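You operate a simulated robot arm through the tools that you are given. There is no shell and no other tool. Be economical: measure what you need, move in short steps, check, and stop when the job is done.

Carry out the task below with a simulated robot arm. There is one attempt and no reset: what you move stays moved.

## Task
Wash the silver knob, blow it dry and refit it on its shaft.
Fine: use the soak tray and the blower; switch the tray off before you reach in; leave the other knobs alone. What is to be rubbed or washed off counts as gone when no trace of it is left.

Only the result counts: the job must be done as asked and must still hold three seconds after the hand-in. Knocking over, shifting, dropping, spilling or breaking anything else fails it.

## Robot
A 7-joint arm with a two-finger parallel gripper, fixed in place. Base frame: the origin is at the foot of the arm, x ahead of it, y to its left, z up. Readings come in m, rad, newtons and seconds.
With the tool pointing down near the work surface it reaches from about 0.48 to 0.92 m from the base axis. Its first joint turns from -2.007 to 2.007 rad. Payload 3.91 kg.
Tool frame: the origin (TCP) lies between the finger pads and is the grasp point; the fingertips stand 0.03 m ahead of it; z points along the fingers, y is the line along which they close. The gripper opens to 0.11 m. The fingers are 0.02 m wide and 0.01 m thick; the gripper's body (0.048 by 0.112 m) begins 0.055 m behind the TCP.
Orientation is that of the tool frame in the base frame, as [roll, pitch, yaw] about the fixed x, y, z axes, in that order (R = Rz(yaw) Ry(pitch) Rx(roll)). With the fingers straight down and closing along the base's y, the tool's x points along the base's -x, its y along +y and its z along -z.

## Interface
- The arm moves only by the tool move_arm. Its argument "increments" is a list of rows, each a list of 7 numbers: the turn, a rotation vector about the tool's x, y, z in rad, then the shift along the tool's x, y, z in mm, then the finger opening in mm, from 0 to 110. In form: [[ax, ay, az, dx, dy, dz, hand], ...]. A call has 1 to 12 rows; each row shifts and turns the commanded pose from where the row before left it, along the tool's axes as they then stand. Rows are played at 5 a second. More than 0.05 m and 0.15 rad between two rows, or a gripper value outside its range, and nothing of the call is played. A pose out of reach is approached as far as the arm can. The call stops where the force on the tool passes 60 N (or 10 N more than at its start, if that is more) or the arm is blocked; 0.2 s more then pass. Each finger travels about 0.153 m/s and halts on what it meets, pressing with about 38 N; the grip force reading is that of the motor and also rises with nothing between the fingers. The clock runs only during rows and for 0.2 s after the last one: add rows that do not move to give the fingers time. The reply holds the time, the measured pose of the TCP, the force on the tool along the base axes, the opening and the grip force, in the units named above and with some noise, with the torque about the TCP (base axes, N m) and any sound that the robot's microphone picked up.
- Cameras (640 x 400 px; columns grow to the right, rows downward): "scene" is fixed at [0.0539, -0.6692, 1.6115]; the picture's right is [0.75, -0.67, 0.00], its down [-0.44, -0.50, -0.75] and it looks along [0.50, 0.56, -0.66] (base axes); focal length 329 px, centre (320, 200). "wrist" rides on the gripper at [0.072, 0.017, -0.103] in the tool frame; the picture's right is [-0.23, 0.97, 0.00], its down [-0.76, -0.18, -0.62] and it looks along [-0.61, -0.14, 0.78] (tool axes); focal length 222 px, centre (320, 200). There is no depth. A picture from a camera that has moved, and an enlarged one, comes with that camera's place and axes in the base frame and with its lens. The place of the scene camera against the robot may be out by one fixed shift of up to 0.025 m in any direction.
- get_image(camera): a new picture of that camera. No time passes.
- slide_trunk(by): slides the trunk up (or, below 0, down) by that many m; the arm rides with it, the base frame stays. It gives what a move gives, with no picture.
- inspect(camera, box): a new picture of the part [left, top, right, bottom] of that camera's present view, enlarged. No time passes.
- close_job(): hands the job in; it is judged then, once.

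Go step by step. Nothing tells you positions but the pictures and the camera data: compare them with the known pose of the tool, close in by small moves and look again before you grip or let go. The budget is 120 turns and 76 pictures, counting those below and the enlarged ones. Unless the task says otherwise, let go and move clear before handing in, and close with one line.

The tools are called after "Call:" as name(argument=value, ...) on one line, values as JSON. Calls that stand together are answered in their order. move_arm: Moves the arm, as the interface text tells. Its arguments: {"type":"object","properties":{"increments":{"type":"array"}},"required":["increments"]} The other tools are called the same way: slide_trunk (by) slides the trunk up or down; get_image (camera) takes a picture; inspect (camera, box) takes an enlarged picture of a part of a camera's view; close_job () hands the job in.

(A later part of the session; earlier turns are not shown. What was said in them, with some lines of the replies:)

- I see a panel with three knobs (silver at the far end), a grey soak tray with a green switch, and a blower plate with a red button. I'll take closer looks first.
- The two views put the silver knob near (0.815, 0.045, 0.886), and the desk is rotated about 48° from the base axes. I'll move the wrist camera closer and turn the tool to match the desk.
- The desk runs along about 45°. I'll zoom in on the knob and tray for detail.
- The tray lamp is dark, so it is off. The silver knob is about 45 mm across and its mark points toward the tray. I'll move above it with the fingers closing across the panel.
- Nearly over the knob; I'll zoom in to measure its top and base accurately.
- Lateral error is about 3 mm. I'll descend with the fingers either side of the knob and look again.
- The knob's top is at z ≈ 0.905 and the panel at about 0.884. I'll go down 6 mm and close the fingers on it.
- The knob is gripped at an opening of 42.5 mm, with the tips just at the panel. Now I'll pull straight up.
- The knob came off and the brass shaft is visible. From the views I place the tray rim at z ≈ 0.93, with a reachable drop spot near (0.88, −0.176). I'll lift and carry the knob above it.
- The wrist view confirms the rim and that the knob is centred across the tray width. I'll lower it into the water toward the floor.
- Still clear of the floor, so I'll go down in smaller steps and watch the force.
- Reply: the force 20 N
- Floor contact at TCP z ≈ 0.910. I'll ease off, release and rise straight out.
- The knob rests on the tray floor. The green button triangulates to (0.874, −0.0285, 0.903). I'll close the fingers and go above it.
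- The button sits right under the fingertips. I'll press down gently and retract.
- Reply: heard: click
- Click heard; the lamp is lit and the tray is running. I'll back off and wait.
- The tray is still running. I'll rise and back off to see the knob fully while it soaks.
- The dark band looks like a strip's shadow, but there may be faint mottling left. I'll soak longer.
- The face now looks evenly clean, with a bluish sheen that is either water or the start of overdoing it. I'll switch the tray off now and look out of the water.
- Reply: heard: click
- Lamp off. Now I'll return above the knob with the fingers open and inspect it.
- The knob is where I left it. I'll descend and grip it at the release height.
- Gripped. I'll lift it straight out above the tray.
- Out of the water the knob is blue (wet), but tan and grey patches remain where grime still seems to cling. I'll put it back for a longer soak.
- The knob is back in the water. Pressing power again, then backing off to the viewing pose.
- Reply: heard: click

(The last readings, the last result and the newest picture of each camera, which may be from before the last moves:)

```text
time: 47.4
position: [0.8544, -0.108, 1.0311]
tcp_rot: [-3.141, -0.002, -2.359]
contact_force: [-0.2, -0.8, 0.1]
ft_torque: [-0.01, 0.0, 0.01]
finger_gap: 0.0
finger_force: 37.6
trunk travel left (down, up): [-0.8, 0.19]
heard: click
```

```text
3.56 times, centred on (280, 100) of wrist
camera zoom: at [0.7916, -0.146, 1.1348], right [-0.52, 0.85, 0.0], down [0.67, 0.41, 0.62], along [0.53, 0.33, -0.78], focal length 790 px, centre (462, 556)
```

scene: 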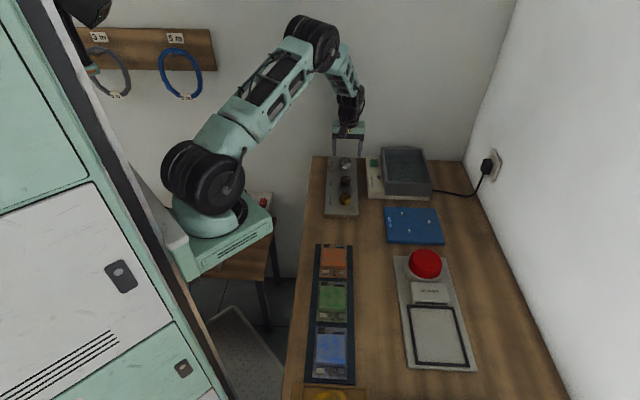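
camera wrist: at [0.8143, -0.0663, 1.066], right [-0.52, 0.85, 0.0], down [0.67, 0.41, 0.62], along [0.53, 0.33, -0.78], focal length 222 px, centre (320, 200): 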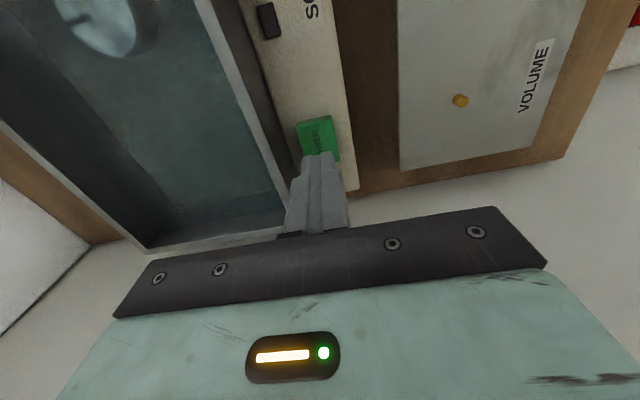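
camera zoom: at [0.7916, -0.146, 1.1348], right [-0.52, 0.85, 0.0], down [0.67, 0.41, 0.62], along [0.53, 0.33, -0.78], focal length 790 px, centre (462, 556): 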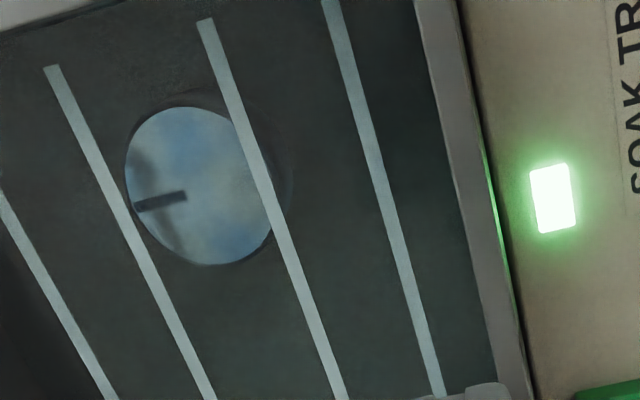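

Running again. I'll wait about 10 s and look for change.

Call:
move_arm(increments=[[0, 0, 0, 0, 0, 0, 0], [0, 0, 0, 0, 0, 0, 0], [0, 0, 0, 0, 0, 0, 0], [0, 0, 0, 0, 0, 0, 0], [0, 0, 0, 0, 0, 0, 0], [0, 0, 0, 0, 0, 0, 0], [0, 0, 0, 0, 0, 0, 0], [0, 0, 0, 0, 0, 0, 0], [0, 0, 0, 0, 0, 0, 0], [0, 0, 0, 0, 0, 0, 0], [0, 0, 0, 0, 0, 0, 0], [0, 0, 0, 0, 0, 0, 0]])

Call:
move_arm(increments=[[0, 0, 0, 0, 0, 0, 0], [0, 0, 0, 0, 0, 0, 0], [0, 0, 0, 0, 0, 0, 0], [0, 0, 0, 0, 0, 0, 0], [0, 0, 0, 0, 0, 0, 0], [0, 0, 0, 0, 0, 0, 0], [0, 0, 0, 0, 0, 0, 0], [0, 0, 0, 0, 0, 0, 0], [0, 0, 0, 0, 0, 0, 0], [0, 0, 0, 0, 0, 0, 0], [0, 0, 0, 0, 0, 0, 0], [0, 0, 0, 0, 0, 0, 0]])

Call:
move_arm(increments=[[0, 0, 0, 0, 0, 0, 0], [0, 0, 0, 0, 0, 0, 0], [0, 0, 0, 0, 0, 0, 0], [0, 0, 0, 0, 0, 0, 0], [0, 0, 0, 0, 0, 0, 0], [0, 0, 0, 0, 0, 0, 0], [0, 0, 0, 0, 0, 0, 0], [0, 0, 0, 0, 0, 0, 0], [0, 0, 0, 0, 0, 0, 0], [0, 0, 0, 0, 0, 0, 0], [0, 0, 0, 0, 0, 0, 0], [0, 0, 0, 0, 0, 0, 0]])

Call:
move_arm(increments=[[0, 0, 0, 0, 0, 0, 0], [0, 0, 0, 0, 0, 0, 0], [0, 0, 0, 0, 0, 0, 0], [0, 0, 0, 0, 0, 0, 0], [0, 0, 0, 0, 0, 0, 0], [0, 0, 0, 0, 0, 0, 0], [0, 0, 0, 0, 0, 0, 0], [0, 0, 0, 0, 0, 0, 0], [0, 0, 0, 0, 0, 0, 0], [0, 0, 0, 0, 0, 0, 0], [0, 0, 0, 0, 0, 0, 0], [0, 0, 0, 0, 0, 0, 0]])

Call:
inspect(camera="wrist", box=[190, 50, 370, 150])

```text
time: 50.0
position: [0.8539, -0.1062, 1.0319]
tcp_rot: [3.141, 0.001, -2.36]
contact_force: [0.3, 0.1, 0.2]
ft_torque: [0.0, 0.0, 0.02]
finger_gap: 0.0
finger_force: 38.1
trunk travel left (down, up): [-0.8, 0.19]
```

```text
time: 52.6
position: [0.8541, -0.1073, 1.0331]
tcp_rot: [-3.14, -0.002, -2.36]
contact_force: [-0.3, -0.4, 0.3]
ft_torque: [-0.02, 0.0, -0.01]
finger_gap: 0.0
finger_force: 37.9
trunk travel left (down, up): [-0.8, 0.19]
```

```text
time: 55.2
position: [0.8526, -0.1074, 1.0318]
tcp_rot: [-3.141, 0.0, -2.359]
contact_force: [-0.4, -0.1, 0.0]
ft_torque: [0.04, -0.01, 0.02]
finger_gap: 0.0001
finger_force: 37.9
trunk travel left (down, up): [-0.8, 0.19]
```

```text
time: 57.8
position: [0.8547, -0.1071, 1.0322]
tcp_rot: [-3.14, 0.0, -2.361]
contact_force: [0.2, -0.2, -0.6]
ft_torque: [0.01, 0.02, -0.01]
finger_gap: 0.0
finger_force: 37.6
trunk travel left (down, up): [-0.8, 0.19]
```

```text
3.56 times, centred on (280, 100) of wrist
camera zoom: at [0.7916, -0.1457, 1.1347], right [-0.52, 0.85, 0.0], down [0.67, 0.41, 0.62], along [0.53, 0.33, -0.78], focal length 790 px, centre (462, 556)
```

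zoom: 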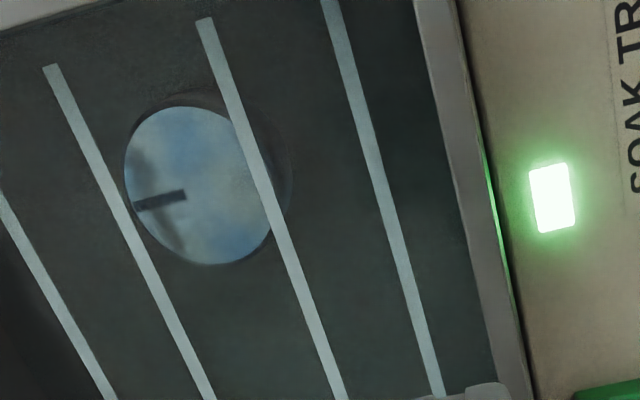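

There is no further change, so washing has saturated and the mottling is just wet metal. I'll switch off.

Call:
move_arm(increments=[[0, 0, 0, 0, 40, 0, 0], [0, 0, 0, -35, 0, 22, 0], [0, 0, 0, -35, 0, 22, 0], [0, 0, 0, 0, 0, 27, 0], [0, 0, 0, 0, 0, 25, 0], [0, 0, 0, 0, 0, 4, 0], [0, 0, 0, 0, 0, 3, 0], [0, 0, 0, 0, 0, 0, 0]])

Call:
inspect(camera="scene", box=[350, 130, 430, 190])

```text
time: 59.6
position: [0.8761, -0.0286, 0.9306]
tcp_rot: [-3.14, 0.001, -2.358]
contact_force: [-0.5, 1.2, 11.8]
ft_torque: [0.0, 0.01, 0.01]
finger_gap: 0.0
finger_force: 38.1
trunk travel left (down, up): [-0.8, 0.19]
heard: click
```

```text
6.67 times, centred on (390, 160) of scene
camera zoom: at [0.0539, -0.6692, 1.6115], right [0.75, -0.67, 0.0], down [-0.44, -0.5, -0.75], along [0.5, 0.56, -0.66], focal length 2195 px, centre (-147, 467)
```

zoom: 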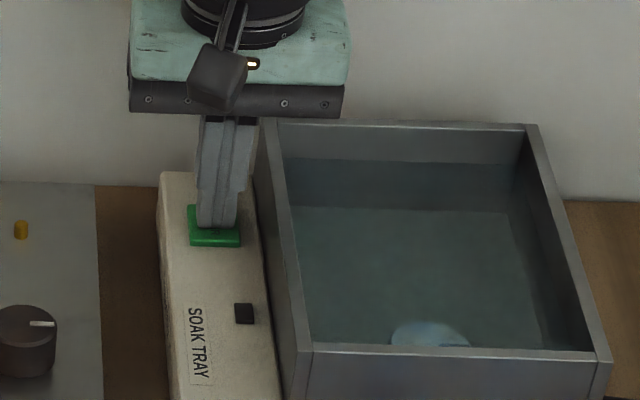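

The tray is off. I'll retrieve the knob by the same path as before.

Call:
move_arm(increments=[[0, 0, 0, 0, 0, -40, 0], [0, 0, 0, 0, 0, -40, 0], [0, 0, 0, 0, 0, -33, 0], [0, 0, 0, 25.3, -26.6, 0, 64], [0, 0, 0, 25.3, -26.6, 0, 64], [0, 0, 0, 25.3, -26.6, 0, 64], [0, 0, 0, 25.3, -26.6, 0, 64], [0, 0, 0, 0, 0, 0, 64]])

Call:
inspect(camera="wrist", box=[220, 40, 420, 160])

```text
time: 61.4
position: [0.8787, -0.1753, 1.0413]
tcp_rot: [3.141, 0.001, -2.36]
contact_force: [0.0, -0.1, 0.1]
ft_torque: [-0.02, 0.02, 0.01]
finger_gap: 0.0639
finger_force: 0.0
trunk travel left (down, up): [-0.8, 0.19]
```

```text
3.20 times, centred on (320, 100) of wrist
camera zoom: at [0.8158, -0.2143, 1.144], right [-0.52, 0.85, 0.0], down [0.67, 0.41, 0.62], along [0.53, 0.33, -0.78], focal length 711 px, centre (320, 520)
```

zoom: 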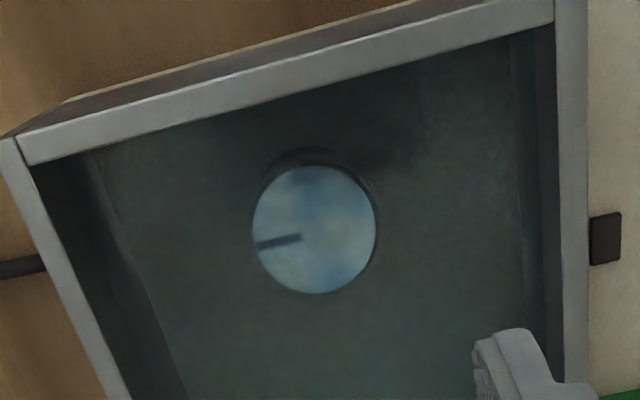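

Call:
move_arm(increments=[[0, 0, 0, 0, 0, 40, 64], [0, 0, 0, 0, 0, 40, 64], [0, 0, 0, 0, 0, 30, 64], [0, 0, 0, 0, 0, 15, 64], [0, 0, 0, 0, 0, 5, 64], [0, 0, 0, 0, 0, 0, 54], [0, 0, 0, 0, 0, 0, 46], [0, 0, 0, 0, 0, 0, 36], [0, 0, 0, 0, 0, 0, 36]])

Call:
move_arm(increments=[[0, 0, 0, 0, 0, -10, 36], [0, 0, 0, 0, 0, -20, 36], [0, 0, 0, 0, 0, -35, 36], [0, 0, 0, 0, 0, -35, 36], [0, 0, 0, 0, 0, -33, 36], [0, 0, 0, 0, 0, 0, 36]])

Call:
inspect(camera="wrist", box=[250, 100, 390, 220])

```text
time: 63.4
position: [0.8789, -0.1761, 0.9103]
tcp_rot: [3.141, 0.0, -2.358]
contact_force: [-0.3, -0.3, 0.0]
ft_torque: [0.03, -0.02, 0.0]
finger_gap: 0.0425
finger_force: 37.3
trunk travel left (down, up): [-0.8, 0.19]
```

```text
time: 64.8
position: [0.8776, -0.1746, 1.045]
tcp_rot: [-3.142, 0.0, -2.36]
contact_force: [0.5, -0.4, 0.6]
ft_torque: [-0.01, 0.04, -0.01]
finger_gap: 0.0423
finger_force: 38.2
trunk travel left (down, up): [-0.8, 0.19]
```

```text
3.33 times, centred on (320, 160) of wrist
camera zoom: at [0.8163, -0.2147, 1.1475], right [-0.52, 0.85, 0.0], down [0.67, 0.41, 0.62], along [0.53, 0.33, -0.78], focal length 740 px, centre (320, 333)
```

zoom: 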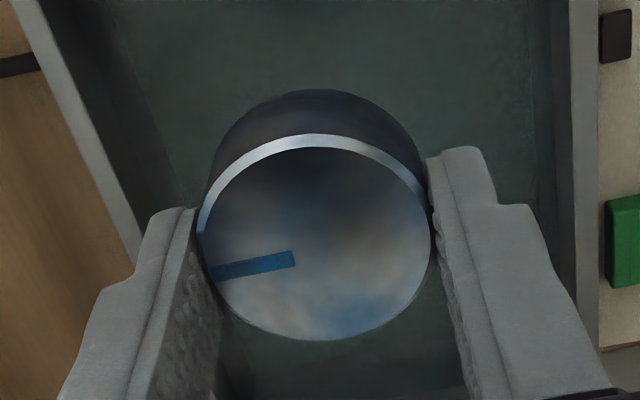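

It looks identical to before, so it is clean and wet. Next I'll carry it high along the desk to the blower, whose framed area should be near (0.495, −0.569).

Call:
move_arm(increments=[[0, 0, 0, 45, -0.7, 0, 36], [0, 0, 0, 45, -0.7, 0, 36], [0, 0, 0, 45, -0.7, 0, 36], [0, 0, 0, 45, -0.7, 0, 36], [0, 0, 0, 45, -0.7, 0, 36], [0, 0, 0, 45, -0.7, 0, 36], [0, 0, 0, 45, -0.7, 0, 36], [0, 0, 0, 45, -0.7, 0, 36], [0, 0, 0, 45, -0.7, 0, 36], [0, 0, 0, 45, -0.7, 0, 36], [0, 0, 0, 45, -0.7, 0, 36], [0, 0, 0, 45, -0.7, 0, 36]])

Call:
get_image(camera="wrist")

Call:
get_image(camera="scene")

```text
time: 67.4
position: [0.5028, -0.563, 1.0459]
tcp_rot: [-3.141, -0.001, -2.359]
contact_force: [0.5, 0.5, -0.1]
ft_torque: [-0.03, 0.02, -0.02]
finger_gap: 0.0422
finger_force: 38.1
trunk travel left (down, up): [-0.8, 0.19]
```

```text
36 pictures are left
camera wrist: at [0.4405, -0.6014, 1.1475], right [-0.53, 0.85, 0.0], down [0.67, 0.41, 0.62], along [0.53, 0.33, -0.78], focal length 222 px, centre (320, 200)
```

wrist: 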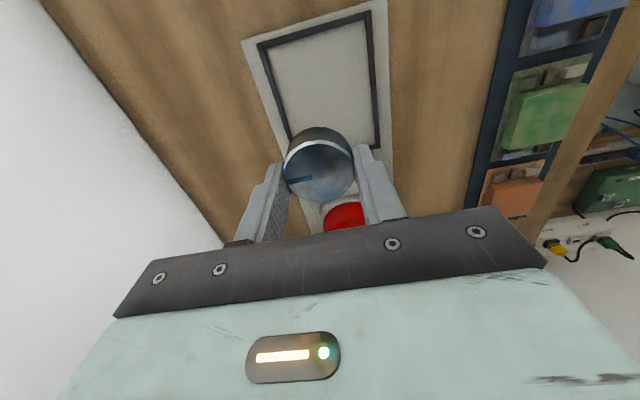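

```text
35 pictures are left
```

scene: 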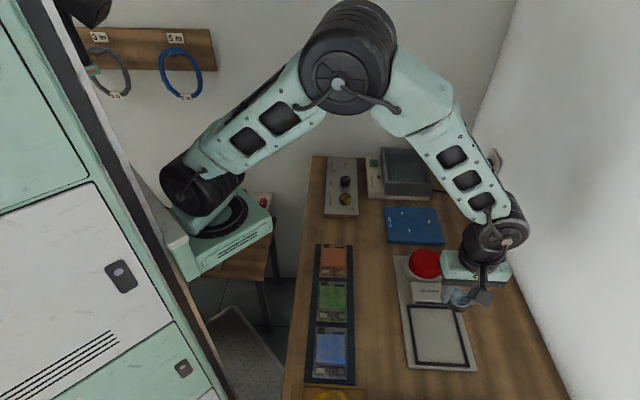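

The framed area is just below, about 18 mm toward the camera. I'll shift over its centre and descend partway.

Call:
move_arm(increments=[[0, 0, 0, 18, 0, 20, 36], [0, 0, 0, 0, 0, 40, 36], [0, 0, 0, 0, 0, 35, 36], [0, 0, 0, 0, 0, 20, 36], [0, 0, 0, 0, 0, 0, 36]])

Call:
get_image(camera="wrist")

Call:
inspect(camera="scene", box=[380, 230, 520, 380])

```text
time: 68.6
position: [0.4886, -0.5758, 0.9305]
tcp_rot: [3.14, 0.0, -2.361]
contact_force: [0.9, -0.9, -0.7]
ft_torque: [-0.01, -0.02, -0.04]
finger_gap: 0.0426
finger_force: 38.6
trunk travel left (down, up): [-0.8, 0.19]
```

```text
34 pictures are left
camera wrist: at [0.4268, -0.614, 1.0323], right [-0.52, 0.85, 0.0], down [0.67, 0.41, 0.62], along [0.53, 0.33, -0.78], focal length 222 px, centre (320, 200)
```

wrist: 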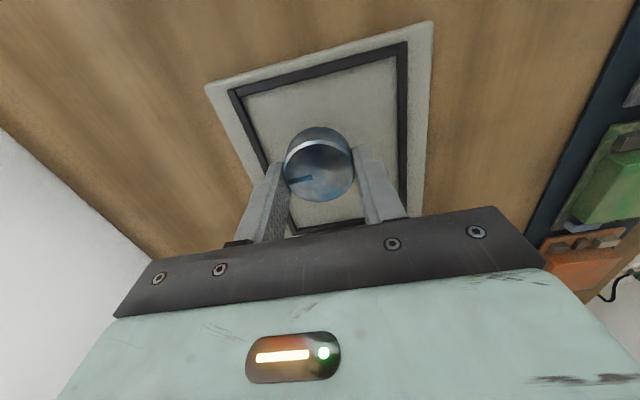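

```text
2.67 times, centred on (450, 305) of scene
camera zoom: at [0.0539, -0.6692, 1.6115], right [0.75, -0.67, 0.0], down [-0.44, -0.5, -0.75], along [0.5, 0.56, -0.66], focal length 878 px, centre (-27, -80)
```

zoom: 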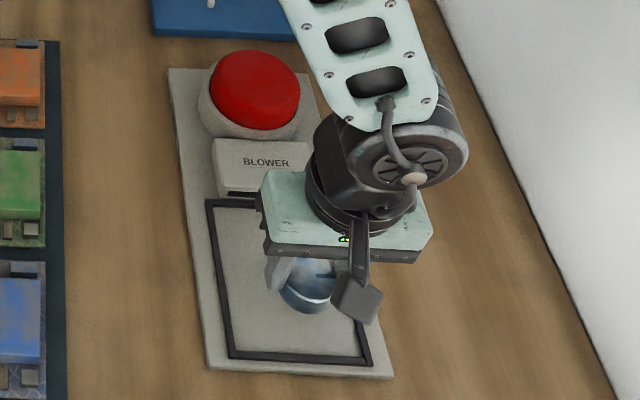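

Well centred inside the frame. I'll descend carefully to the plate.

Call:
move_arm(increments=[[0, 0, 0, 0, 0, 10, 36], [0, 0, 0, 0, 0, 10, 36], [0, 0, 0, 0, 0, 5, 36], [0, 0, 0, 0, 0, 4, 36], [0, 0, 0, 0, 0, 0, 36]])

```text
time: 69.8
position: [0.4883, -0.5743, 0.9029]
tcp_rot: [-3.137, 0.0, -2.359]
contact_force: [-2.3, 2.1, 21.5]
ft_torque: [0.24, 0.16, -0.04]
finger_gap: 0.0421
finger_force: 38.1
trunk travel left (down, up): [-0.8, 0.19]
```

Plate contact at z ≈ 0.904. I'll ease off, release and rise.

Call:
move_arm(increments=[[0, 0, 0, 0, 0, -2, 36], [0, 0, 0, 0, 0, 0, 46], [0, 0, 0, 0, 0, 0, 56], [0, 0, 0, 0, 0, 0, 64], [0, 0, 0, 0, 0, -15, 64], [0, 0, 0, 0, 0, -30, 64], [0, 0, 0, 0, 0, -45, 64], [0, 0, 0, 0, 0, -40, 64], [0, 0, 0, 0, 0, 0, 64]])

Call:
get_image(camera="wrist")

```text
time: 71.8
position: [0.4882, -0.5756, 1.0328]
tcp_rot: [3.141, -0.002, -2.359]
contact_force: [0.2, 0.0, -0.3]
ft_torque: [0.0, 0.02, 0.05]
finger_gap: 0.0639
finger_force: 0.0
trunk travel left (down, up): [-0.8, 0.19]
```

```text
32 pictures are left
camera wrist: at [0.4261, -0.6139, 1.1358], right [-0.52, 0.85, 0.0], down [0.67, 0.41, 0.62], along [0.53, 0.33, -0.78], focal length 222 px, centre (320, 200)
```

wrist: 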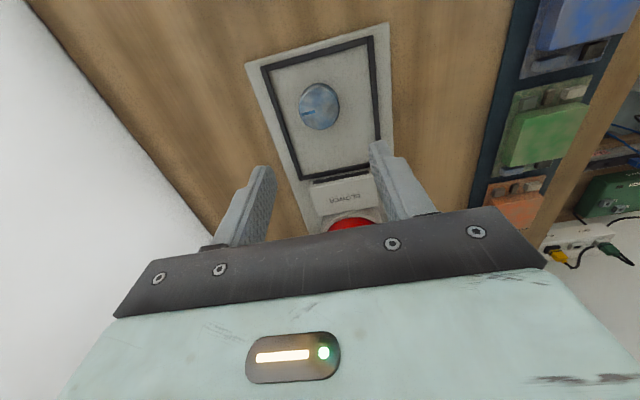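

The knob sits in the frame in front of the nozzle. Now I'll move above the red button with closed fingers.

Call:
move_arm(increments=[[0, 0, 0, -45, 0, 0, 0], [0, 0, 0, -45, 0, 0, 0], [0, 0, 0, -45, 0, 0, 0], [0, 0, 0, -46, 0, 0, 0], [0, 0, 0, 0, 0, 40, 0], [0, 0, 0, 0, 0, 0, 0]])

Call:
get_image(camera="wrist")

Call:
inspect(camera="scene", box=[380, 220, 520, 380])

```text
time: 73.2
position: [0.6172, -0.4462, 0.9923]
tcp_rot: [-3.141, 0.0, -2.358]
contact_force: [0.3, -0.5, 0.7]
ft_torque: [-0.02, 0.01, 0.01]
finger_gap: 0.0
finger_force: 38.0
trunk travel left (down, up): [-0.8, 0.19]
```

```text
31 pictures are left
camera wrist: at [0.5547, -0.4846, 1.0953], right [-0.52, 0.85, 0.0], down [0.67, 0.41, 0.62], along [0.53, 0.33, -0.78], focal length 222 px, centre (320, 200)
```

wrist: 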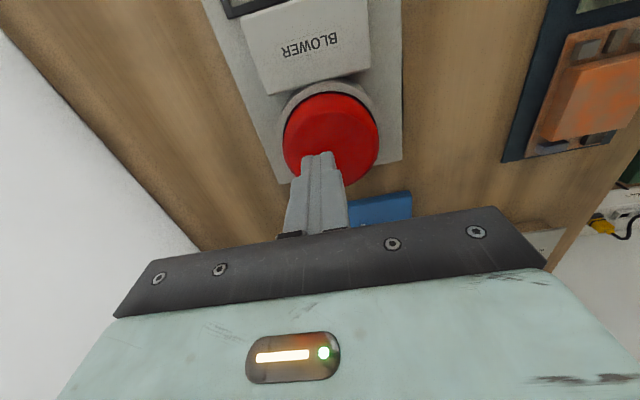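

```text
2.50 times, centred on (450, 300) of scene
camera zoom: at [0.0539, -0.6692, 1.6115], right [0.75, -0.67, 0.0], down [-0.44, -0.5, -0.75], along [0.5, 0.56, -0.66], focal length 823 px, centre (-5, -50)
```

zoom: 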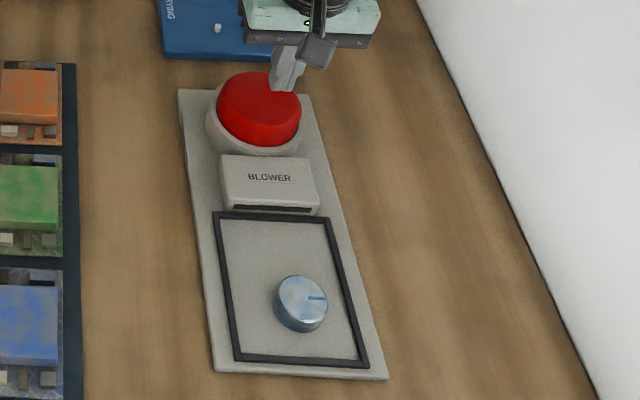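

The button is about 8 mm to the side of the fingertips. I'll correct that and descend until it presses.

Call:
move_arm(increments=[[0, 0, 0, 0, 8, 20, 0], [0, 0, 0, 0, 0, 18, 0], [0, 0, 0, 0, 0, 4, 0], [0, 0, 0, 0, 0, 4, 0], [0, 0, 0, 0, 0, 0, 0]])

```text
time: 74.4
position: [0.61, -0.441, 0.9463]
tcp_rot: [3.141, 0.001, -2.361]
contact_force: [-0.9, 1.9, 2.2]
ft_torque: [0.08, 0.07, 0.02]
finger_gap: 0.0
finger_force: 37.8
trunk travel left (down, up): [-0.8, 0.19]
heard: click
```

Call:
inspect(camera="scene", box=[380, 220, 520, 380])

Call:
move_arm(increments=[[0, 0, 0, 0, 0, 0, 0], [0, 0, 0, 0, 0, 0, 0], [0, 0, 0, 0, 0, 0, 0], [0, 0, 0, 0, 0, 0, 0], [0, 0, 0, 0, 0, 0, 0], [0, 0, 0, 0, 0, 0, 0], [0, 0, 0, 0, 0, 0, 0], [0, 0, 0, 0, 0, 0, 0], [0, 0, 0, 0, 0, 0, 0], [0, 0, 0, 0, 0, 0, 0], [0, 0, 0, 0, 0, 0, 0], [0, 0, 0, 0, 0, 0, 0]])

Call:
inspect(camera="scene", box=[380, 220, 520, 380])

```text
2.50 times, centred on (450, 300) of scene
camera zoom: at [0.0539, -0.6692, 1.6115], right [0.75, -0.67, 0.0], down [-0.44, -0.5, -0.75], along [0.5, 0.56, -0.66], focal length 823 px, centre (-5, -50)
```

zoom: 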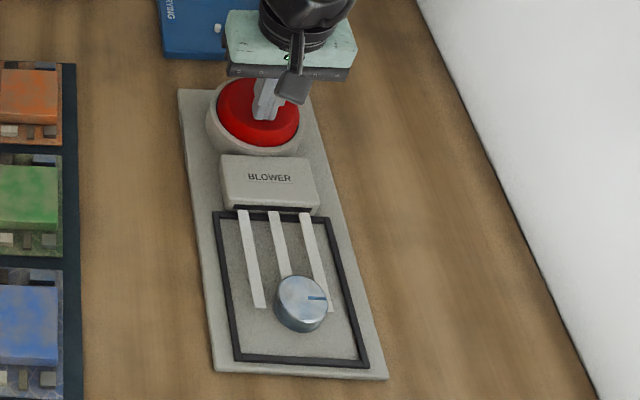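

```text
time: 77.0
position: [0.6101, -0.4421, 0.9469]
tcp_rot: [3.141, 0.001, -2.359]
contact_force: [-0.9, 1.0, 1.9]
ft_torque: [0.04, 0.03, -0.05]
finger_gap: 0.0
finger_force: 38.2
trunk travel left (down, up): [-0.8, 0.19]
```

```text
2.50 times, centred on (450, 300) of scene
camera zoom: at [0.0539, -0.6692, 1.6115], right [0.75, -0.67, 0.0], down [-0.44, -0.5, -0.75], along [0.5, 0.56, -0.66], focal length 823 px, centre (-5, -50)
```

zoom: 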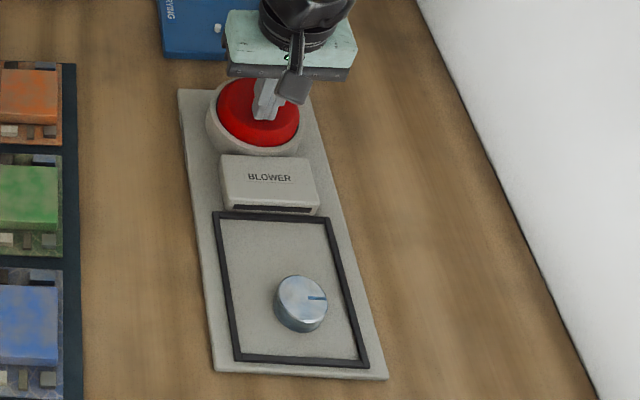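

Each press gives a timed burst, and the knob is less blue already. I'll press again several times, about 3 s apart.

Call:
move_arm(increments=[[0, 0, 0, 0, 0, -10, 0], [0, 0, 0, 0, 0, 0, 0], [0, 0, 0, 0, 0, 10, 0], [0, 0, 0, 0, 0, 0, 0], [0, 0, 0, 0, 0, 0, 0], [0, 0, 0, 0, 0, 0, 0], [0, 0, 0, 0, 0, 0, 0], [0, 0, 0, 0, 0, 0, 0], [0, 0, 0, 0, 0, 0, 0], [0, 0, 0, 0, 0, 0, 0], [0, 0, 0, 0, 0, 0, 0], [0, 0, 0, 0, 0, 0, 0]])

Call:
move_arm(increments=[[0, 0, 0, 0, 0, 0, 0], [0, 0, 0, 0, 0, 0, 0], [0, 0, 0, 0, 0, 0, 0], [0, 0, 0, 0, 0, 0, 0]])

Call:
inspect(camera="scene", box=[420, 290, 490, 370])

```text
time: 79.6
position: [0.6108, -0.4422, 0.9471]
tcp_rot: [3.141, 0.0, -2.359]
contact_force: [1.5, 0.6, 2.4]
ft_torque: [-0.02, -0.06, 0.02]
finger_gap: 0.0002
finger_force: 37.9
trunk travel left (down, up): [-0.8, 0.19]
heard: click
```

```text
time: 80.6
position: [0.6117, -0.4416, 0.9458]
tcp_rot: [-3.141, 0.0, -2.361]
contact_force: [1.2, -0.2, 2.5]
ft_torque: [0.04, -0.05, -0.01]
finger_gap: 0.0001
finger_force: 37.6
trunk travel left (down, up): [-0.8, 0.19]
```

```text
5.00 times, centred on (455, 330) of scene
camera zoom: at [0.0539, -0.6692, 1.6115], right [0.75, -0.67, 0.0], down [-0.44, -0.5, -0.75], along [0.5, 0.56, -0.66], focal length 1646 px, centre (-355, -450)
```

zoom: 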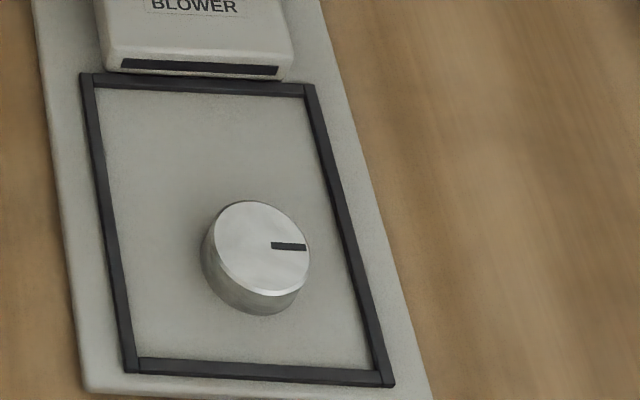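

The knob now looks dry and clean. I'll give one more burst for margin and then lift clear.

Call:
move_arm(increments=[[0, 0, 0, 0, 0, -10, 0], [0, 0, 0, 0, 0, 0, 0], [0, 0, 0, 0, 0, 10, 0], [0, 0, 0, 0, 0, 0, 0], [0, 0, 0, 0, 0, -30, 0], [0, 0, 0, 0, 0, -40, 0], [0, 0, 0, 0, 0, -16, 0], [0, 0, 0, 0, 0, 0, 0], [0, 0, 0, 0, 0, 0, 0], [0, 0, 0, 0, 0, 0, 0], [0, 0, 0, 0, 0, 0, 0], [0, 0, 0, 0, 0, 0, 0]])

Call:
move_arm(increments=[[0, 0, 0, 0, 0, 0, 0], [0, 0, 0, 0, 0, 0, 0], [0, 0, 0, 45, 0, 0, 64], [0, 0, 0, 45, 0, 0, 64], [0, 0, 0, 45, 0, 0, 64], [0, 0, 0, 46, -8, 0, 64], [0, 0, 0, 0, 0, 0, 64]])

Call:
inspect(camera="wrist", box=[220, 40, 420, 165])

```text
time: 83.2
position: [0.6107, -0.4424, 1.0321]
tcp_rot: [3.14, -0.002, -2.36]
contact_force: [0.5, -0.1, 0.7]
ft_torque: [0.03, 0.01, 0.03]
finger_gap: 0.0
finger_force: 38.1
trunk travel left (down, up): [-0.8, 0.19]
heard: click
```

```text
time: 84.8
position: [0.4872, -0.5756, 1.0327]
tcp_rot: [-3.141, 0.001, -2.359]
contact_force: [-0.7, 0.4, 0.8]
ft_torque: [-0.02, 0.01, 0.01]
finger_gap: 0.0641
finger_force: 0.0
trunk travel left (down, up): [-0.8, 0.19]
```

```text
3.20 times, centred on (320, 102) of wrist
camera zoom: at [0.426, -0.6153, 1.1348], right [-0.53, 0.85, 0.0], down [0.67, 0.41, 0.62], along [0.53, 0.33, -0.78], focal length 711 px, centre (320, 512)
```

zoom: 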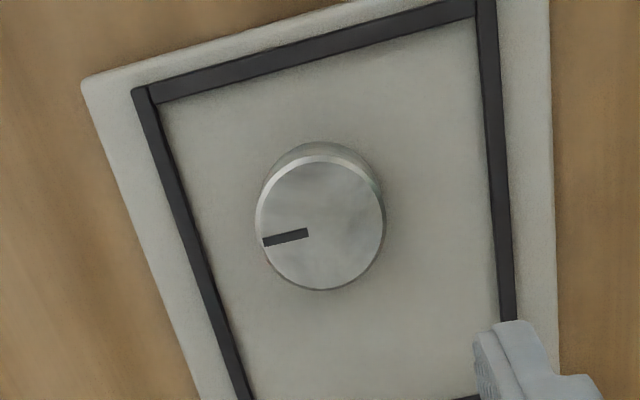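

It looks dry. I'll zoom in more to be sure the faint mottling is only metal texture.

Call:
inspect(camera="wrist", box=[295, 80, 345, 135])

```text
7.27 times, centred on (320, 108) of wrist
camera zoom: at [0.426, -0.6153, 1.1348], right [-0.53, 0.85, 0.0], down [0.67, 0.41, 0.62], along [0.53, 0.33, -0.78], focal length 1615 px, centre (320, 873)
```

zoom: 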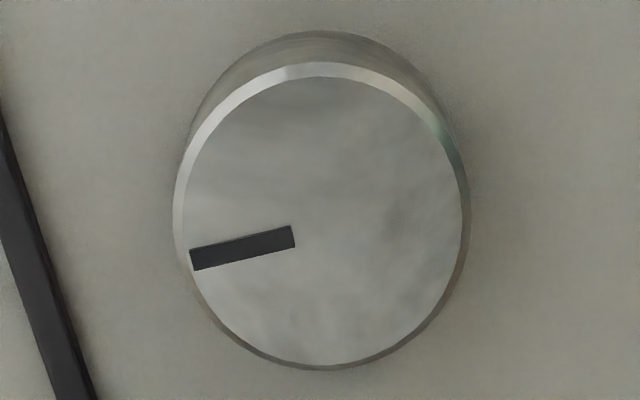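

It's clean, brushed metal with only reflections. I'll pick it up again at the same height.

Call:
move_arm(increments=[[0, 0, 0, 0, 0, 40, 64], [0, 0, 0, 0, 0, 40, 64], [0, 0, 0, 0, 0, 30, 64], [0, 0, 0, 0, 0, 13, 64], [0, 0, 0, 0, 0, 5, 64], [0, 0, 0, 0, 0, 0, 54], [0, 0, 0, 0, 0, 0, 46], [0, 0, 0, 0, 0, 0, 36], [0, 0, 0, 0, 0, 0, 36]])

Call:
move_arm(increments=[[0, 0, 0, 0, 0, -10, 36], [0, 0, 0, 0, 0, -20, 36], [0, 0, 0, 0, 0, -35, 36], [0, 0, 0, 0, 0, -35, 36], [0, 0, 0, 0, 0, -40, 36], [0, 0, 0, 0, 0, 0, 36]])

Call:
inspect(camera="wrist", box=[250, 100, 390, 220])

```text
time: 86.8
position: [0.4889, -0.5748, 0.9046]
tcp_rot: [-3.141, -0.001, -2.358]
contact_force: [-0.6, 0.5, 0.4]
ft_torque: [0.04, -0.03, 0.03]
finger_gap: 0.0426
finger_force: 38.0
trunk travel left (down, up): [-0.8, 0.19]
```

```text
time: 88.2
position: [0.487, -0.5762, 1.0432]
tcp_rot: [-3.141, 0.001, -2.36]
contact_force: [0.2, 0.5, -0.2]
ft_torque: [0.01, -0.02, 0.0]
finger_gap: 0.0425
finger_force: 38.0
trunk travel left (down, up): [-0.8, 0.19]
```

```text
3.33 times, centred on (320, 160) of wrist
camera zoom: at [0.4254, -0.6147, 1.1466], right [-0.52, 0.85, 0.0], down [0.67, 0.41, 0.62], along [0.53, 0.33, -0.78], focal length 740 px, centre (320, 333)
```

zoom: 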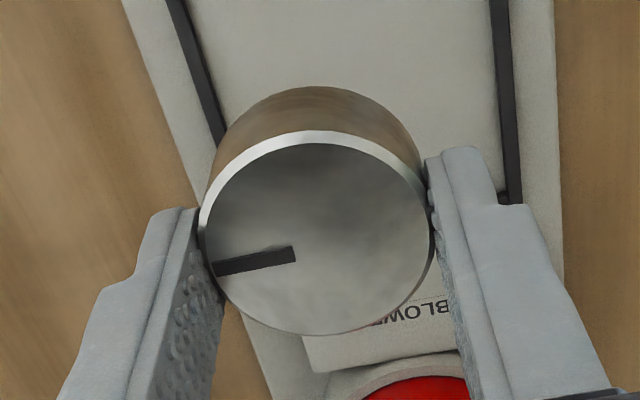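

The grip matches the original one, including mark angle and centring. I'll carry the knob back over the shaft near (0.799, 0.047).

Call:
move_arm(increments=[[0, 0, 0, -44, 14.65, 0, 36], [0, 0, 0, -44, 14.65, 0, 36], [0, 0, 0, -44, 14.65, 0, 36], [0, 0, 0, -44, 14.65, 0, 36], [0, 0, 0, -44, 14.65, 0, 36], [0, 0, 0, -44, 14.65, 0, 36], [0, 0, 0, -44, 14.65, 0, 36], [0, 0, 0, -44, 14.65, 0, 36]])

Call:
move_arm(increments=[[0, 0, 0, -44, 14.65, 0, 36], [0, 0, 0, -44, 14.65, 0, 36], [0, 0, 0, -44, 14.65, 0, 36], [0, 0, 0, -44, 14.65, 0, 36], [0, 0, 0, -44, 14.65, 0, 36], [0, 0, 0, -44, 14.65, 0, 36], [0, 0, 0, -44, 14.65, 0, 36], [0, 0, 0, 0, 0, 32, 36], [0, 0, 0, 0, 0, 32, 36], [0, 0, 0, 0, 0, 0, 36], [0, 0, 0, 0, 0, 0, 36]])

Call:
inspect(camera="wrist", box=[240, 80, 400, 210])

```text
time: 90.0
position: [0.6559, -0.2441, 1.0452]
tcp_rot: [3.141, -0.001, -2.362]
contact_force: [-0.4, 0.4, 0.0]
ft_torque: [0.04, -0.01, -0.02]
finger_gap: 0.0423
finger_force: 38.1
trunk travel left (down, up): [-0.8, 0.19]
```

```text
time: 92.4
position: [0.8023, 0.0459, 0.9804]
tcp_rot: [-3.141, 0.0, -2.359]
contact_force: [0.9, 0.8, -0.6]
ft_torque: [0.01, 0.0, 0.0]
finger_gap: 0.0425
finger_force: 37.5
trunk travel left (down, up): [-0.8, 0.19]
```

```text
3.08 times, centred on (320, 145) of wrist
camera zoom: at [0.7394, 0.0075, 1.0831], right [-0.52, 0.85, 0.0], down [0.67, 0.41, 0.62], along [0.53, 0.33, -0.78], focal length 684 px, centre (320, 369)
```

zoom: 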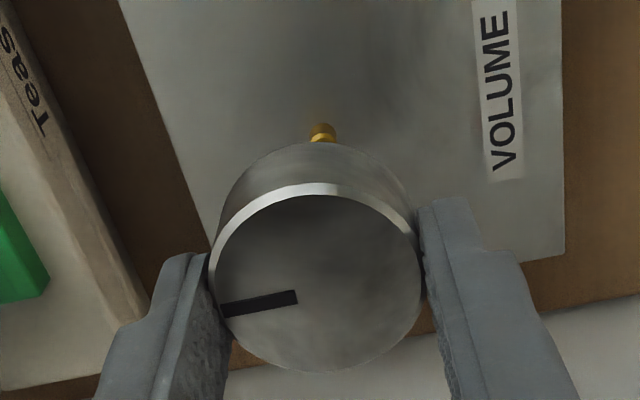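

I'm about 2 mm off the recorded pull-off pose. I'll correct that and compare with the picture taken then.

Call:
move_arm(increments=[[0, 0, 0, 1.2, 1.7, 0, 36], [0, 0, 0, 0, 0, 0, 36], [0, 0, 0, 0, 0, 0, 36]])

Call:
get_image(camera="wrist")

Call:
inspect(camera="scene", box=[310, 100, 450, 200])

Call:
move_arm(increments=[[0, 0, 0, 0, 0, 0, 36]])

Call:
move_arm(increments=[[0, 0, 0, 0, 0, 0, 36]])

```text
time: 93.2
position: [0.8001, 0.0468, 0.9806]
tcp_rot: [-3.141, 0.0, -2.361]
contact_force: [-1.1, -0.1, -0.7]
ft_torque: [-0.01, -0.02, 0.0]
finger_gap: 0.0423
finger_force: 38.2
trunk travel left (down, up): [-0.8, 0.19]
```

```text
22 pictures are left
camera wrist: at [0.7375, 0.0078, 1.0832], right [-0.52, 0.85, 0.0], down [0.67, 0.41, 0.62], along [0.53, 0.33, -0.78], focal length 222 px, centre (320, 200)
```

wrist: 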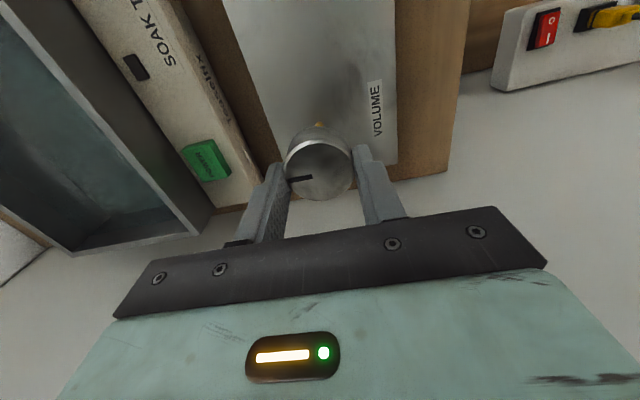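

```text
4.00 times, centred on (380, 150) of scene
camera zoom: at [0.0539, -0.6692, 1.6115], right [0.75, -0.67, 0.0], down [-0.44, -0.5, -0.75], along [0.5, 0.56, -0.66], focal length 1317 px, centre (80, 400)
```

zoom: 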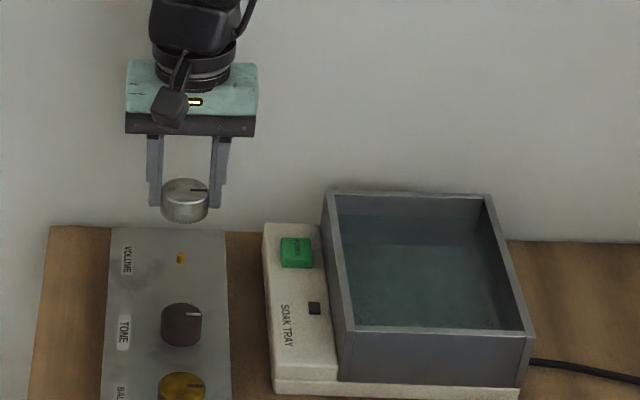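

```text
time: 93.6
position: [0.7995, 0.0476, 0.9807]
tcp_rot: [3.142, 0.0, -2.359]
contact_force: [0.1, 0.7, -0.5]
ft_torque: [-0.03, 0.0, 0.0]
finger_gap: 0.0424
finger_force: 38.0
trunk travel left (down, up): [-0.8, 0.19]
```

```text
time: 94.0
position: [0.7988, 0.0456, 0.9809]
tcp_rot: [-3.141, 0.0, -2.359]
contact_force: [0.8, -1.0, -0.8]
ft_torque: [0.01, -0.02, -0.01]
finger_gap: 0.0424
finger_force: 38.6
trunk travel left (down, up): [-0.8, 0.19]
```

The view matches the pull-off picture. I'll lower slowly onto the shaft while watching the force.

Call:
move_arm(increments=[[0, 0, 0, 0, 0, 20, 36], [0, 0, 0, 0, 0, 18, 36], [0, 0, 0, 0, 0, 4, 36], [0, 0, 0, 0, 0, 4, 36], [0, 0, 0, 0, 0, 0, 36]])

```text
time: 95.2
position: [0.7994, 0.0474, 0.9346]
tcp_rot: [-3.141, -0.001, -2.359]
contact_force: [0.0, -0.2, -0.7]
ft_torque: [0.02, 0.0, -0.01]
finger_gap: 0.0427
finger_force: 37.7
trunk travel left (down, up): [-0.8, 0.19]
```

Call:
move_arm(increments=[[0, 0, 0, 0, 0, 3, 36], [0, 0, 0, 0, 0, 3, 36], [0, 0, 0, 0, 0, 3, 36], [0, 0, 0, 0, 0, 0, 36]])

Call:
inspect(camera="scene", box=[325, 145, 395, 189])

```text
time: 96.2
position: [0.7993, 0.0472, 0.9252]
tcp_rot: [3.141, -0.001, -2.36]
contact_force: [-0.6, -0.4, 0.7]
ft_torque: [-0.02, -0.02, -0.02]
finger_gap: 0.042
finger_force: 38.5
trunk travel left (down, up): [-0.8, 0.19]
```

```text
9.09 times, centred on (360, 167) of scene
camera zoom: at [0.0539, -0.6692, 1.6115], right [0.75, -0.67, 0.0], down [-0.44, -0.5, -0.75], along [0.5, 0.56, -0.66], focal length 2994 px, centre (-44, 500)
```

zoom: 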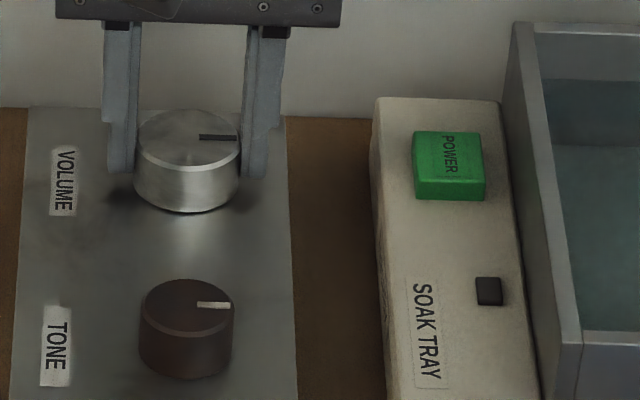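

The shaft has entered the bore with no resistance, and about 1–2 mm remains. I'll press down to seat it.

Call:
move_arm(increments=[[0, 0, 0, 0, 0, 1.5, 36], [0, 0, 0, 0, 0, 1.5, 36], [0, 0, 0, 0, 0, 1.5, 36], [0, 0, 0, 0, 0, 0, 36]])

```text
time: 97.2
position: [0.7995, 0.0477, 0.9225]
tcp_rot: [-3.141, 0.004, -2.359]
contact_force: [-5.5, -2.7, 29.8]
ft_torque: [-0.08, 0.25, 0.04]
finger_gap: 0.0426
finger_force: 37.5
trunk travel left (down, up): [-0.8, 0.19]
```

Call:
move_arm(increments=[[0, 0, 0, 0, 0, 1, 36], [0, 0, 0, 0, 0, 0, 36]])

Call:
inspect(camera="scene", box=[325, 145, 395, 189])

```text
time: 97.8
position: [0.8007, 0.0471, 0.9213]
tcp_rot: [-3.141, 0.003, -2.358]
contact_force: [0.6, -1.0, 30.3]
ft_torque: [0.01, -0.01, -0.02]
finger_gap: 0.0422
finger_force: 38.2
trunk travel left (down, up): [-0.8, 0.19]
```

```text
9.09 times, centred on (360, 167) of scene
camera zoom: at [0.0539, -0.6692, 1.6115], right [0.75, -0.67, 0.0], down [-0.44, -0.5, -0.75], along [0.5, 0.56, -0.66], focal length 2994 px, centre (-44, 500)
```

zoom: 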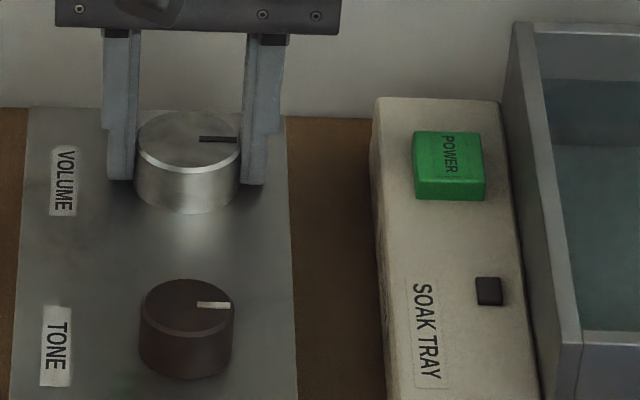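

The knob top and mark now line up with the original picture. I'll release, rise and check.

Call:
move_arm(increments=[[0, 0, 0, 0, 0, 0, 48], [0, 0, 0, 0, 0, 0, 60], [0, 0, 0, 0, 0, 0, 70], [0, 0, 0, 0, 0, -20, 70], [0, 0, 0, 0, 0, -30, 70], [0, 0, 0, 0, 0, -40, 70], [0, 0, 0, 0, 0, 0, 70]])

Call:
inspect(camera="scene", box=[325, 145, 395, 189])

Call:
inspect(camera="wrist", box=[240, 60, 400, 180])

```text
time: 99.4
position: [0.7996, 0.0472, 1.0082]
tcp_rot: [-3.14, 0.0, -2.36]
contact_force: [-1.2, 1.2, 0.8]
ft_torque: [0.02, 0.01, 0.0]
finger_gap: 0.0698
finger_force: 0.0
trunk travel left (down, up): [-0.8, 0.19]
```

```text
9.09 times, centred on (360, 167) of scene
camera zoom: at [0.0539, -0.6692, 1.6115], right [0.75, -0.67, 0.0], down [-0.44, -0.5, -0.75], along [0.5, 0.56, -0.66], focal length 2994 px, centre (-44, 500)
```

zoom: 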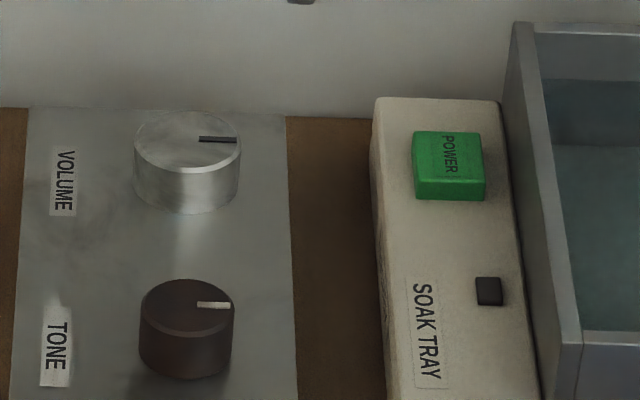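

```text
3.33 times, centred on (320, 120) of wrist
camera zoom: at [0.7378, 0.0082, 1.112], right [-0.52, 0.85, 0.0], down [0.67, 0.41, 0.62], along [0.53, 0.33, -0.78], focal length 740 px, centre (320, 467)
```

zoom: 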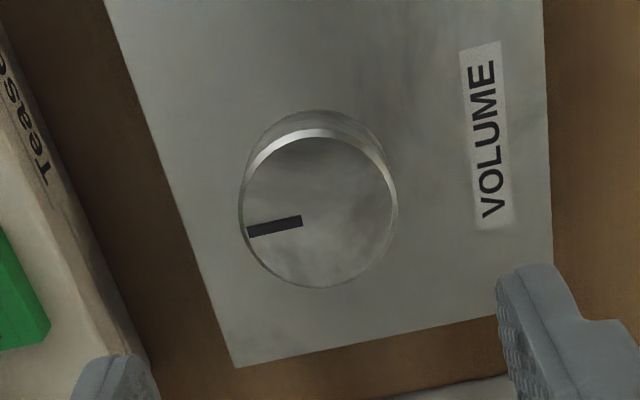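

Refitted, clean and dry. To be sure it is fully home, I'll press once on its top with closed fingers.

Call:
move_arm(increments=[[0, 0, 0, 0, 0, 0, 0], [0, 0, 0, 0, 0, 0, 0], [0, 0, 0, 0, 0, 35, 0], [0, 0, 0, 0, 0, 32, 0], [0, 0, 0, 0, 0, 3, 0], [0, 0, 0, 0, 0, 2, 0], [0, 0, 0, 0, 0, 2, 0], [0, 0, 0, 0, 0, 0, 0]])

```text
time: 101.2
position: [0.7994, 0.0477, 0.9417]
tcp_rot: [-3.137, 0.009, -2.359]
contact_force: [-15.1, -3.8, 55.9]
ft_torque: [-0.22, 0.6, -0.05]
finger_gap: 0.0
finger_force: 37.6
trunk travel left (down, up): [-0.8, 0.19]
```

Call:
move_arm(increments=[[0, 0, 0, 0, 0, -10, 0], [0, 0, 0, 0, 0, -40, 0], [0, 0, 0, 0, 0, -40, 0], [0, 0, 0, 40, 0, -20, 0], [0, 0, 0, 0, 0, 0, 0]])

Call:
inspect(camera="scene", box=[325, 145, 395, 189])

Call:
get_image(camera="scene")

```text
time: 102.4
position: [0.7715, 0.0197, 1.0459]
tcp_rot: [-3.141, -0.001, -2.359]
contact_force: [-0.1, -0.9, -0.3]
ft_torque: [-0.01, -0.01, 0.0]
finger_gap: 0.0
finger_force: 37.9
trunk travel left (down, up): [-0.8, 0.19]
```

```text
9.09 times, centred on (360, 167) of scene
camera zoom: at [0.0539, -0.6692, 1.6115], right [0.75, -0.67, 0.0], down [-0.44, -0.5, -0.75], along [0.5, 0.56, -0.66], focal length 2994 px, centre (-44, 500)
```

zoom: 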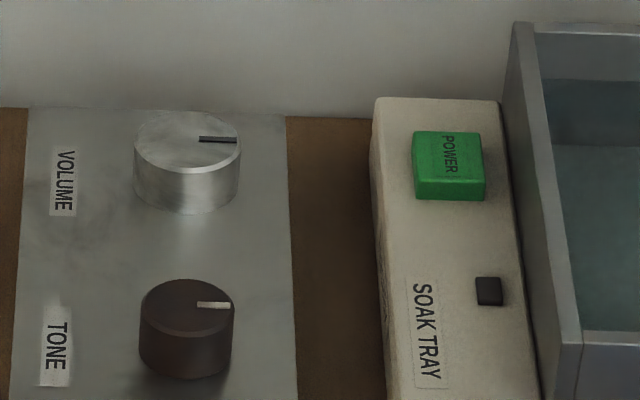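

```text
15 pictures are left
```

scene: 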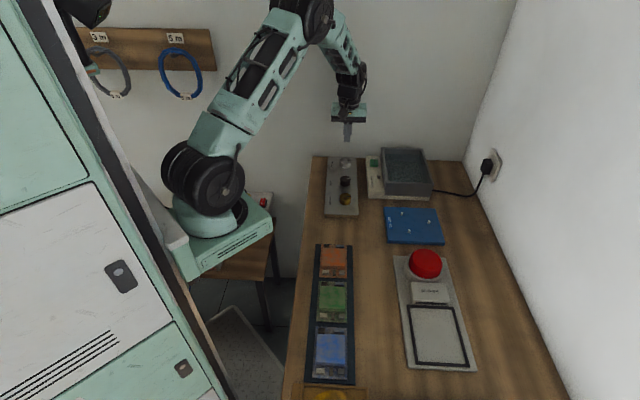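

The knob didn't move under about 56 N, so it is fully seated. Everything else is in place, the tray and blower are off, and the arm is clear. Handing in.

Call:
close_job()

```text
The job is handed in.
```

The silver knob has been washed in the soak tray, blown dry and refitted on its shaft; the tray was off each time I reached in, and the other knobs were left alone.
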